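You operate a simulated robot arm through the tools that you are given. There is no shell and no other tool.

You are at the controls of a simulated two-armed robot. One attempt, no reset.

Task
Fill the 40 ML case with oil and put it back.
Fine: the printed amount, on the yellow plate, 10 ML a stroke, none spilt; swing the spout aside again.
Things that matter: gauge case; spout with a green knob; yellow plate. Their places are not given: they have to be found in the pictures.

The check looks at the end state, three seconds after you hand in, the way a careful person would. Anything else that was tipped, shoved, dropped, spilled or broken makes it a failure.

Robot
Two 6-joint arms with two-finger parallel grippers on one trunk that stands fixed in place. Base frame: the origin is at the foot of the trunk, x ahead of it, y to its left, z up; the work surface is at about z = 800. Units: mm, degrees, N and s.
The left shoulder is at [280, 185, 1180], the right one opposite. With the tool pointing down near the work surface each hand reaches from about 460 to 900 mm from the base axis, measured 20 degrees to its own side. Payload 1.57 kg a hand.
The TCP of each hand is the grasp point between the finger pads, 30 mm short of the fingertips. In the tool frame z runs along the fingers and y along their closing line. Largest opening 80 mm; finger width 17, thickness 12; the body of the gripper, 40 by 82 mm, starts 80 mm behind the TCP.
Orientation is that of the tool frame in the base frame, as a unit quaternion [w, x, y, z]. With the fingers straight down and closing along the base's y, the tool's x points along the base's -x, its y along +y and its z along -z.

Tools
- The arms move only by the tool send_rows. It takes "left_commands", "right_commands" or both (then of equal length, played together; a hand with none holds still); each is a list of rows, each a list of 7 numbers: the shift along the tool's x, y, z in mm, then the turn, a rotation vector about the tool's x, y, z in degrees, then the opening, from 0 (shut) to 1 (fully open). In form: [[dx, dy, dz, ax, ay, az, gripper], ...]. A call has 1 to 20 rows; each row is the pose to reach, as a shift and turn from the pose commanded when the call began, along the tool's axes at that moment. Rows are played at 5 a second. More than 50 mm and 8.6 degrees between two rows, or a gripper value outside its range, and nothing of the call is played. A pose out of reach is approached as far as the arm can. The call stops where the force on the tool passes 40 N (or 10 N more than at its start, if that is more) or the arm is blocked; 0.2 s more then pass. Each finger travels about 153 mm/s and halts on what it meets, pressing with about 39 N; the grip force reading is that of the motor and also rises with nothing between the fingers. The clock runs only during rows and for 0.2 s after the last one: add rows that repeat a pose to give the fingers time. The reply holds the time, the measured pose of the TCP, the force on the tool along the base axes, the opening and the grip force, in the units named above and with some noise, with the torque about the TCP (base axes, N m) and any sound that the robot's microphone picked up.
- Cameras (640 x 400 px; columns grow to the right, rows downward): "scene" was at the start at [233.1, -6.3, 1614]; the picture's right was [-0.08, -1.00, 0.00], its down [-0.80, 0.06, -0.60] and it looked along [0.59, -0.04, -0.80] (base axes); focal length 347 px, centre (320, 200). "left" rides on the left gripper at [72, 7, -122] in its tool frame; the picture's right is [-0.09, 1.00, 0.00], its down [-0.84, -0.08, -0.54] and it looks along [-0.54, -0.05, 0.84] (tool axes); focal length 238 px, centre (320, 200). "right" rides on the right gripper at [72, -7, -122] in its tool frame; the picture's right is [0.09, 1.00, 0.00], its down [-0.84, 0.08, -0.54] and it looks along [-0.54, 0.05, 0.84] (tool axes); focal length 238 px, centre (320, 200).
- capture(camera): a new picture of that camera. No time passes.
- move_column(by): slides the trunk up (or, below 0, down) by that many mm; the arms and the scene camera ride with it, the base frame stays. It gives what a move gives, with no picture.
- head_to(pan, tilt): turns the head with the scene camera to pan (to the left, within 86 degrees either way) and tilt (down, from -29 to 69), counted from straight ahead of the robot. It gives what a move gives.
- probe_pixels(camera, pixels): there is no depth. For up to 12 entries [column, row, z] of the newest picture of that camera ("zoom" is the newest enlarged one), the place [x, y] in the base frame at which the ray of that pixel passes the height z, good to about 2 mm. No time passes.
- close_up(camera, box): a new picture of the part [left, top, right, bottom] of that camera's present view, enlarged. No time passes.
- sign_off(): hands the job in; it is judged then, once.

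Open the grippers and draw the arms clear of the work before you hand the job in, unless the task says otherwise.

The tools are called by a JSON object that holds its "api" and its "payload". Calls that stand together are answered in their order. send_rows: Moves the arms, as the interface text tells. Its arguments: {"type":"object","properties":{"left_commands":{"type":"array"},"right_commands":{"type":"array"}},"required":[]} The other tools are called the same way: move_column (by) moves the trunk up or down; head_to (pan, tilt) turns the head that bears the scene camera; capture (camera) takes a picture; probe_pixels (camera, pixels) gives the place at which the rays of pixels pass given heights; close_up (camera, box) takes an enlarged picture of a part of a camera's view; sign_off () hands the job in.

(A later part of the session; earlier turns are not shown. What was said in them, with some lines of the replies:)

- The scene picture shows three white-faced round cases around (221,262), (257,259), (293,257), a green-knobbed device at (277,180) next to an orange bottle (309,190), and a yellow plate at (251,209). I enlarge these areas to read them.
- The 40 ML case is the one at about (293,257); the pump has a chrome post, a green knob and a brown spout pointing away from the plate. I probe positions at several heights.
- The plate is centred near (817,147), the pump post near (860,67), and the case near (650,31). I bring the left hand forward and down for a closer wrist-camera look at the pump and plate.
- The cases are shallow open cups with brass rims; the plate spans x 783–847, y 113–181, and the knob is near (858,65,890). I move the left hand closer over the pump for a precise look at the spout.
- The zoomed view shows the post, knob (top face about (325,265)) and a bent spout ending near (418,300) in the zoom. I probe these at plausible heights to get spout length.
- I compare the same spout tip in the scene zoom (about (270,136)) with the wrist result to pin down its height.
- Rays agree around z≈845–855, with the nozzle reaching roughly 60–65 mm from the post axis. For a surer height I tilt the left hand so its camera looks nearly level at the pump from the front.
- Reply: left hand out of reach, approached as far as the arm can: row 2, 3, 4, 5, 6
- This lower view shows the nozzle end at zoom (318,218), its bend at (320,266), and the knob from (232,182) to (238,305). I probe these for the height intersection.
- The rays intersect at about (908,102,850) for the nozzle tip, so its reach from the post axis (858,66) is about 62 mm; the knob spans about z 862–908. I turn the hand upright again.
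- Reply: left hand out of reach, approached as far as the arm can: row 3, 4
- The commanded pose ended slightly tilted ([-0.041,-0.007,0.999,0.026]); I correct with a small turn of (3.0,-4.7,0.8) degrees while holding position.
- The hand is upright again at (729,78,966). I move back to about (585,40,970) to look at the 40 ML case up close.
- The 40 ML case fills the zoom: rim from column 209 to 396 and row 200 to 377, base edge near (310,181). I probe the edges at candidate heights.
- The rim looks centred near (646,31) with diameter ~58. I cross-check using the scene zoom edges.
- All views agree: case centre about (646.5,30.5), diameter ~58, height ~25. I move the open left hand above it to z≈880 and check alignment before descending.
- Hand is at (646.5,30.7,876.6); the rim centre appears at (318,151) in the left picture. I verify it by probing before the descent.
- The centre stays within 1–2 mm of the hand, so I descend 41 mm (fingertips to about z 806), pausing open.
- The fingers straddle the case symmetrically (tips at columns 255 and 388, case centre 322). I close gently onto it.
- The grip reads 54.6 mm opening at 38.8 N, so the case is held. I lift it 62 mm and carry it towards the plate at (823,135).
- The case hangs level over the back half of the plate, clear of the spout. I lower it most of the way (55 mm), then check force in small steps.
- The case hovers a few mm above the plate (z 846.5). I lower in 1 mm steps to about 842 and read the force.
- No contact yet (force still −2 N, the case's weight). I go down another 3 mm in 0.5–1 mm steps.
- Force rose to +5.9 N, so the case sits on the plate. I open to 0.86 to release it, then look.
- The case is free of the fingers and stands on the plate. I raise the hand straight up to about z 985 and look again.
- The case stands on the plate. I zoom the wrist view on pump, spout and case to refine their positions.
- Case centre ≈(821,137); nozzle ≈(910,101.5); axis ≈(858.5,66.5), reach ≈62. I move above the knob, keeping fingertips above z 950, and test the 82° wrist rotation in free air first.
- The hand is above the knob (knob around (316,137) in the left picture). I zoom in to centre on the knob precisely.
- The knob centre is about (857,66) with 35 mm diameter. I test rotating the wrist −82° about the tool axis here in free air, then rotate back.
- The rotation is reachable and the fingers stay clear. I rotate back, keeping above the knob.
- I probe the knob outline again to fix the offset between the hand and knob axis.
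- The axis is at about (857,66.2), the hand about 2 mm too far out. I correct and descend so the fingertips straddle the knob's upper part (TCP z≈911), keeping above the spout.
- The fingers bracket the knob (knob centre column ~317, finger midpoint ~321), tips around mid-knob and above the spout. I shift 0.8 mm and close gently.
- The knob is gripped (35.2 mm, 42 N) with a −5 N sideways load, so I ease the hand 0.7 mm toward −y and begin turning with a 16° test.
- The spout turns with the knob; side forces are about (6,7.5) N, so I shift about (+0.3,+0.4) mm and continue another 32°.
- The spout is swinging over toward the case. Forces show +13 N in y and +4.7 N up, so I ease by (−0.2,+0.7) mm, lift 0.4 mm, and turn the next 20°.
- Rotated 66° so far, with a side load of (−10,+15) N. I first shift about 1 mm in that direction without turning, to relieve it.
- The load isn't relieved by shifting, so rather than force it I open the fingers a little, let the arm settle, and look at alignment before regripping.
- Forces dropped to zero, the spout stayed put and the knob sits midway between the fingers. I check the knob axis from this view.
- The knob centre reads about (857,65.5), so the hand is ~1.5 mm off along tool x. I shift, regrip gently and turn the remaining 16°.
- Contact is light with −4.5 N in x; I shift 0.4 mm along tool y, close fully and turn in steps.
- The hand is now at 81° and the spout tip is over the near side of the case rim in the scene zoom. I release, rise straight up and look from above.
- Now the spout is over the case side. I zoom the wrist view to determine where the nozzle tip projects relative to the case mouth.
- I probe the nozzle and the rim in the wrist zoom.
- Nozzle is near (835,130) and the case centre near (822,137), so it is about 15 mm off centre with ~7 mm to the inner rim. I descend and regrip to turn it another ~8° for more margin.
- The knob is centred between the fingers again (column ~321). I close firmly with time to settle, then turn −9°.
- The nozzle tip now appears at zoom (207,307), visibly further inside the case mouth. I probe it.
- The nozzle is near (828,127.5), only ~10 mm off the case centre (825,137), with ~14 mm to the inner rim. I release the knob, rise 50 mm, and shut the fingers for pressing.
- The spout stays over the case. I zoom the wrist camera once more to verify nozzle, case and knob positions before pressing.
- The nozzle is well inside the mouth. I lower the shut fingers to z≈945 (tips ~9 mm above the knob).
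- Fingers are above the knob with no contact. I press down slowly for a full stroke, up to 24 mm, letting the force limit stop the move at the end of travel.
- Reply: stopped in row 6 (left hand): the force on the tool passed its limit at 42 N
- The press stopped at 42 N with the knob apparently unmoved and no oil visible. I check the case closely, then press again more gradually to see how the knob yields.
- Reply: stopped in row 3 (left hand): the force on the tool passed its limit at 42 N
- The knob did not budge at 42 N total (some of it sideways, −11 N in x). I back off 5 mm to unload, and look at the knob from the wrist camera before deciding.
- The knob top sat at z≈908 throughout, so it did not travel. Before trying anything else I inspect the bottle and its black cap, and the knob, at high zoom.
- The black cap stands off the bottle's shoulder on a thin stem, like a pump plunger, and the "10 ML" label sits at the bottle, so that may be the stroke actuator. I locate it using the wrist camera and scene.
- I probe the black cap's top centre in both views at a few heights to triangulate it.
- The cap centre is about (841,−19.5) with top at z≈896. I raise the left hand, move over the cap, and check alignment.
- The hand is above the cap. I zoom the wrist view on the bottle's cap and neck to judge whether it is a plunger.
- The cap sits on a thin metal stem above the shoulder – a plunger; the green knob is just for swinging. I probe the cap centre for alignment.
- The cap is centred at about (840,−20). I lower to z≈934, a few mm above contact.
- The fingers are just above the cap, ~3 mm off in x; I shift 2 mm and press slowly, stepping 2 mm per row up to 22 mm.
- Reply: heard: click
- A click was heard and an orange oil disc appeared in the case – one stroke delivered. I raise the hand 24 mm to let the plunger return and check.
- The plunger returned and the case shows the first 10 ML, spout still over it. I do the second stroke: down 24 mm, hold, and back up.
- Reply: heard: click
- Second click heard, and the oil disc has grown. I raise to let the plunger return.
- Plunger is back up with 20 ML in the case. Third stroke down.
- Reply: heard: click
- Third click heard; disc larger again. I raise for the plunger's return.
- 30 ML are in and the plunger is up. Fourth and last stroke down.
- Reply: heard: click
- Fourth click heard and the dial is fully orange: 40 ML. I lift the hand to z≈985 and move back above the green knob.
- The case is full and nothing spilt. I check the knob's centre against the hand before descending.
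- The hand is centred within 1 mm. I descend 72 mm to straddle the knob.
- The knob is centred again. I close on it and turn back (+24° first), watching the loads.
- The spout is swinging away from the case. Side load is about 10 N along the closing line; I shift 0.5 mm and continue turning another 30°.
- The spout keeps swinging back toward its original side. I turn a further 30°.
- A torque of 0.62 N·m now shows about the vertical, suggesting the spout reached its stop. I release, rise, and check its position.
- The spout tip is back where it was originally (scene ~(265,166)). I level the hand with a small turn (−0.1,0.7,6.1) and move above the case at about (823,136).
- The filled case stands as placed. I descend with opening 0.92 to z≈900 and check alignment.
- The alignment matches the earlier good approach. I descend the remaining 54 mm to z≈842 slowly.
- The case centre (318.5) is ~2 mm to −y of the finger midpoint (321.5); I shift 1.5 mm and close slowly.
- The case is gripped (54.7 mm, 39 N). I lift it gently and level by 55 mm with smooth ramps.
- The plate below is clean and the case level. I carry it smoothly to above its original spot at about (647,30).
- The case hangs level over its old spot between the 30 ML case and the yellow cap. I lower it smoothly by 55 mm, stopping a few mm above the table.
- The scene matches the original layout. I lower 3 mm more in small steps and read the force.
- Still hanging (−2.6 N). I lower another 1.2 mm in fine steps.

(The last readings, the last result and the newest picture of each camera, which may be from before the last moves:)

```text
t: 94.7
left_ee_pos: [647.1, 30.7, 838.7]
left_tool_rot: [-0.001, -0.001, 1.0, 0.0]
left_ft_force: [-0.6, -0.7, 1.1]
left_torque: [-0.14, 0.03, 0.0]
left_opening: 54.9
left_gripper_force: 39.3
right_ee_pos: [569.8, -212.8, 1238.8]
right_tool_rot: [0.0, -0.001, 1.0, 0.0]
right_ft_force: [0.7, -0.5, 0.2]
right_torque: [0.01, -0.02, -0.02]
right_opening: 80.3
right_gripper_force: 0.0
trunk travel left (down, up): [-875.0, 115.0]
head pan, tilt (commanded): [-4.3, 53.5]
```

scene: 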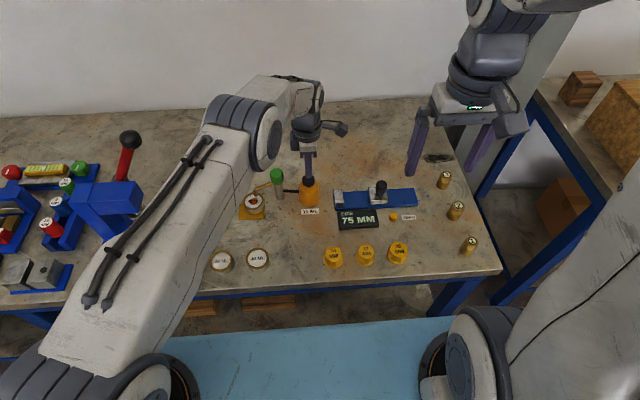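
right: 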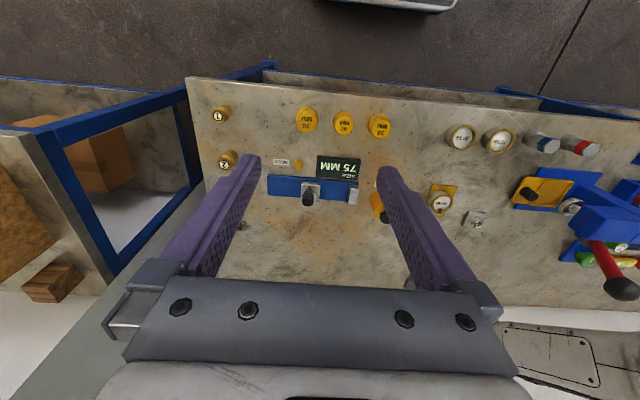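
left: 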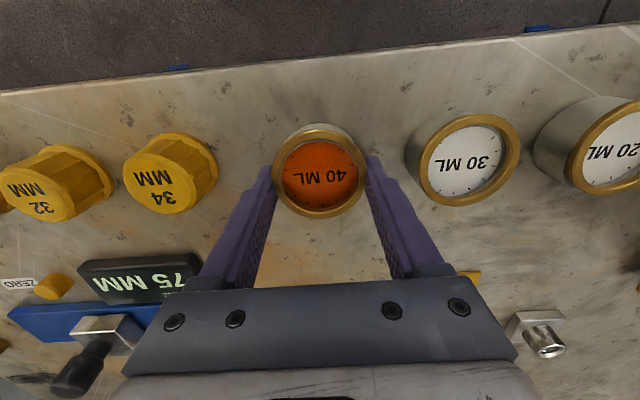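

Contact begins (force now +1.1 N). I settle 0.4 mm more and open gently.

{"api": "send_rows", "payload": {"left_commands": [[0, 0, 0.4, 0, 0, 0, 0.6], [0, 0, 0.4, 0, 0, 0, 0.67], [0, 0, 0.4, 0, 0, 0, 0.7], [0, 0, 0.4, 0, 0, 0, 0.74], [0, 0, 0.4, 0, 0, 0, 0.8], [0, 0, 0.4, 0, 0, 0, 0.88], [0, 0, 0.4, 0, 0, 0, 0.95], [0, 0, 0.4, 0, 0, 0, 0.95]]}}

{"api": "capture", "payload": {"camera": "left"}}

```text
t: 96.5
left_ee_pos: [646.1, 29.9, 837.4]
left_tool_rot: [-0.001, 0.0, 1.0, 0.0]
left_ft_force: [0.5, 0.2, -0.2]
left_torque: [-0.01, 0.02, 0.02]
left_opening: 76.1
left_gripper_force: 0.1
right_ee_pos: [570.3, -211.3, 1238.7]
right_tool_rot: [0.0, 0.0, 1.0, 0.0]
right_ft_force: [-0.8, -0.5, 0.2]
right_torque: [0.03, 0.03, 0.0]
right_opening: 80.0
right_gripper_force: 0.1
trunk travel left (down, up): [-875.0, 115.0]
head pan, tilt (commanded): [-4.3, 53.5]
```

```text
taken
```

left: 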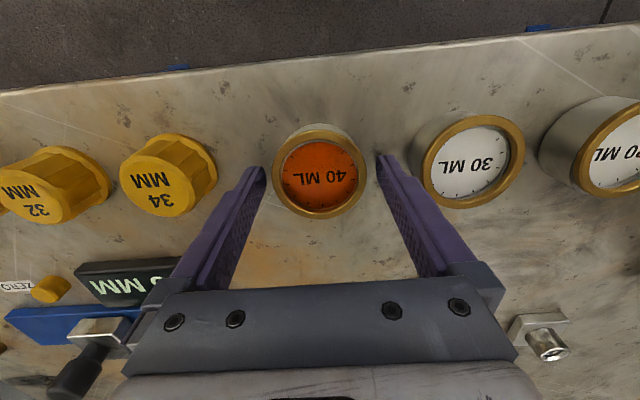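

The case stands free, at the same place relative to the 30 ML case as at the start. I raise the hand straight up.

{"api": "send_rows", "payload": {"left_commands": [[0, 0, -8, 0, 0, 0, 0.95], [0, 0, -20, 0, 0, 0, 0.95], [0, 0, -40, 0, 0, 0, 0.95], [0, 0, -70, 0, 0, 0, 1], [0, 0, -110, 0, 0, 0, 1], [0, 0, -150, 0, 0, 0, 1], [0, 0, -190, 0, 0, 0, 1], [0, 0, -230, 0, 0, 0, 1], [0, 0, -230, 0, 0, 0, 1]]}}

{"api": "capture", "payload": {"camera": "scene"}}

{"api": "capture", "payload": {"camera": "left"}}

```text
t: 98.5
left_ee_pos: [646.2, 31.4, 1068.9]
left_tool_rot: [-0.001, 0.001, 1.0, 0.0]
left_ft_force: [-0.2, 0.8, -0.2]
left_torque: [-0.02, -0.05, -0.02]
left_opening: 80.1
left_gripper_force: 0.0
right_ee_pos: [570.9, -211.2, 1239.9]
right_tool_rot: [-0.001, 0.0, 1.0, 0.0]
right_ft_force: [-0.6, 0.8, -0.8]
right_torque: [0.0, 0.01, -0.01]
right_opening: 80.1
right_gripper_force: 0.0
trunk travel left (down, up): [-875.0, 115.0]
head pan, tilt (commanded): [-4.3, 53.5]
```

```text
taken
```

scene: 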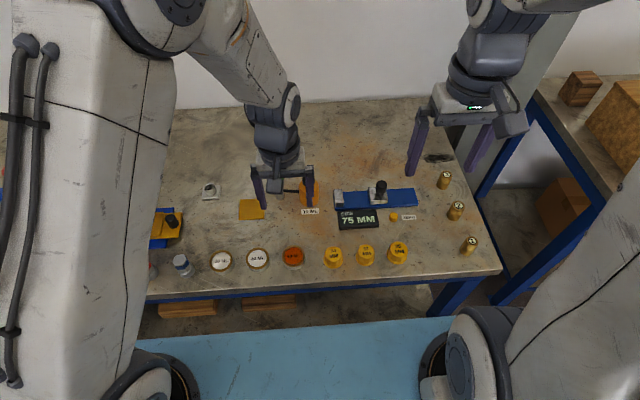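

```text
taken
```

left: 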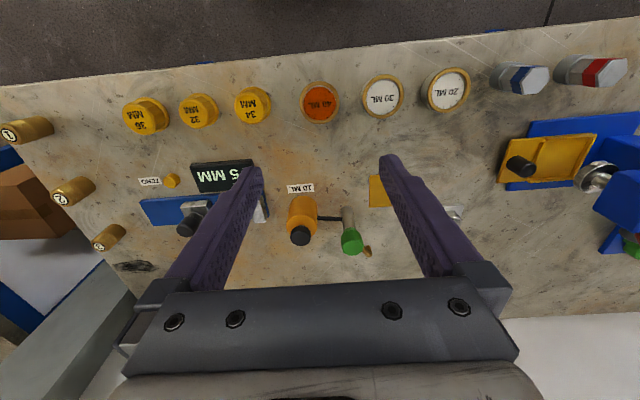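

The case is back in its row with oil in it. I draw the left arm back up to its starting pose, then take final check pictures.

{"api": "send_rows", "payload": {"left_commands": [[10, 25, -30, 0, 0, 0, 1], [22, 52, -55, 0, 0, 0, 1], [34, 82, -80, 0, 0, 0, 1], [46, 112, -105, 0, 0, 0, 1], [58, 142, -130, 0, 0, 0, 1], [70, 172, -155, 0, 0, 0, 1], [80, 196, -175, 0, 0, 0, 1], [88, 213, -188, 0, 0, 0, 1], [88, 213, -188, 0, 0, 0, 1]]}}

{"api": "capture", "payload": {"camera": "scene"}}

{"api": "close_up", "payload": {"camera": "scene", "box": [195, 235, 315, 285]}}

{"api": "close_up", "payload": {"camera": "scene", "box": [225, 155, 345, 230]}}

```text
t: 100.5
left_ee_pos: [562.0, 243.0, 1257.8]
left_tool_rot: [0.0, 0.001, 1.0, -0.001]
left_ft_force: [-1.2, 0.7, -0.3]
left_torque: [0.04, -0.05, -0.01]
left_opening: 80.2
left_gripper_force: 0.0
right_ee_pos: [571.2, -213.3, 1238.7]
right_tool_rot: [0.0, 0.0, 1.0, 0.0]
right_ft_force: [0.2, 0.9, -0.9]
right_torque: [-0.02, 0.02, -0.03]
right_opening: 80.1
right_gripper_force: 0.0
trunk travel left (down, up): [-875.0, 115.0]
head pan, tilt (commanded): [-4.3, 53.5]
```

```text
taken
```

scene: 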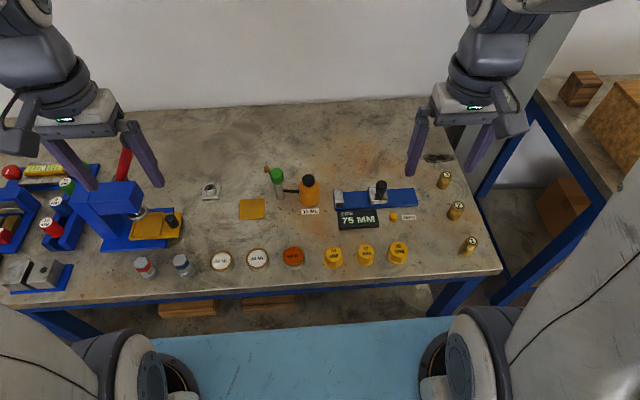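

```text
5.33 times, centred on (255, 260) of scene
```

zoom: 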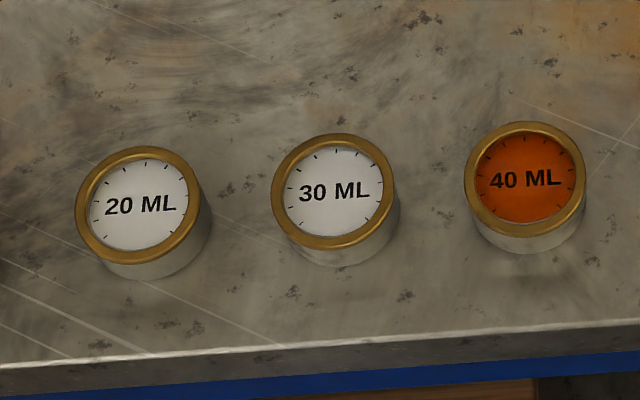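

```text
5.33 times, centred on (285, 192) of scene
```

zoom: 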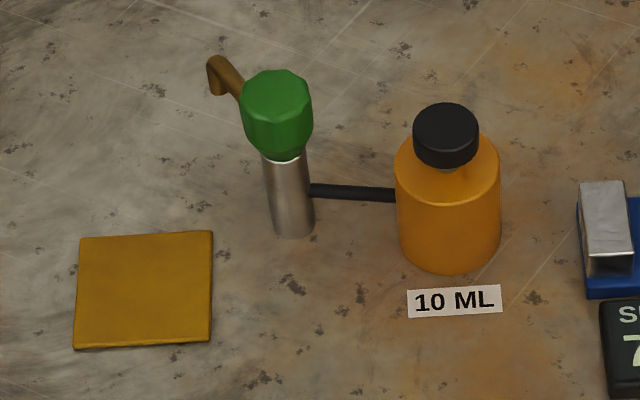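

The final pictures match the start: the case is back at the same pixels (zoom (525,185)), now full of oil. The spout is aside at its original angle, the plate and table are clean, and both grippers are open and clear. I hand the job in.

{"api": "sign_off", "payload": {}}

```text
The job is handed in.
```

I filled the 40 ML case with four 10 ML strokes while it stood on the yellow plate. It is back in its original spot, and I have handed the job in.

- **Filling:** each of the four strokes gave a click and the oil disc grew each time, until it covered the dial. No spill shows in the pictures on the plate, the table or along the way back.
- **Position on the plate:** I set the case off-centre on the plate, because the spout reaches only about 66 mm and the plate's centre is about 91 mm from the post. The case stood firmly there, overhanging the plate edge by a few millimetres.
- **Pressed the wrong part first:** I pushed down on the green knob twice, up to about 42 N, before finding that the strokes come from the black plunger on the orange bottle. The knob did not move and looks unchanged in the final picture.
- **End state:** the spout is swung aside to where it started and the case sits where it was at the start. Both grippers are open and the arms are clear of the work.
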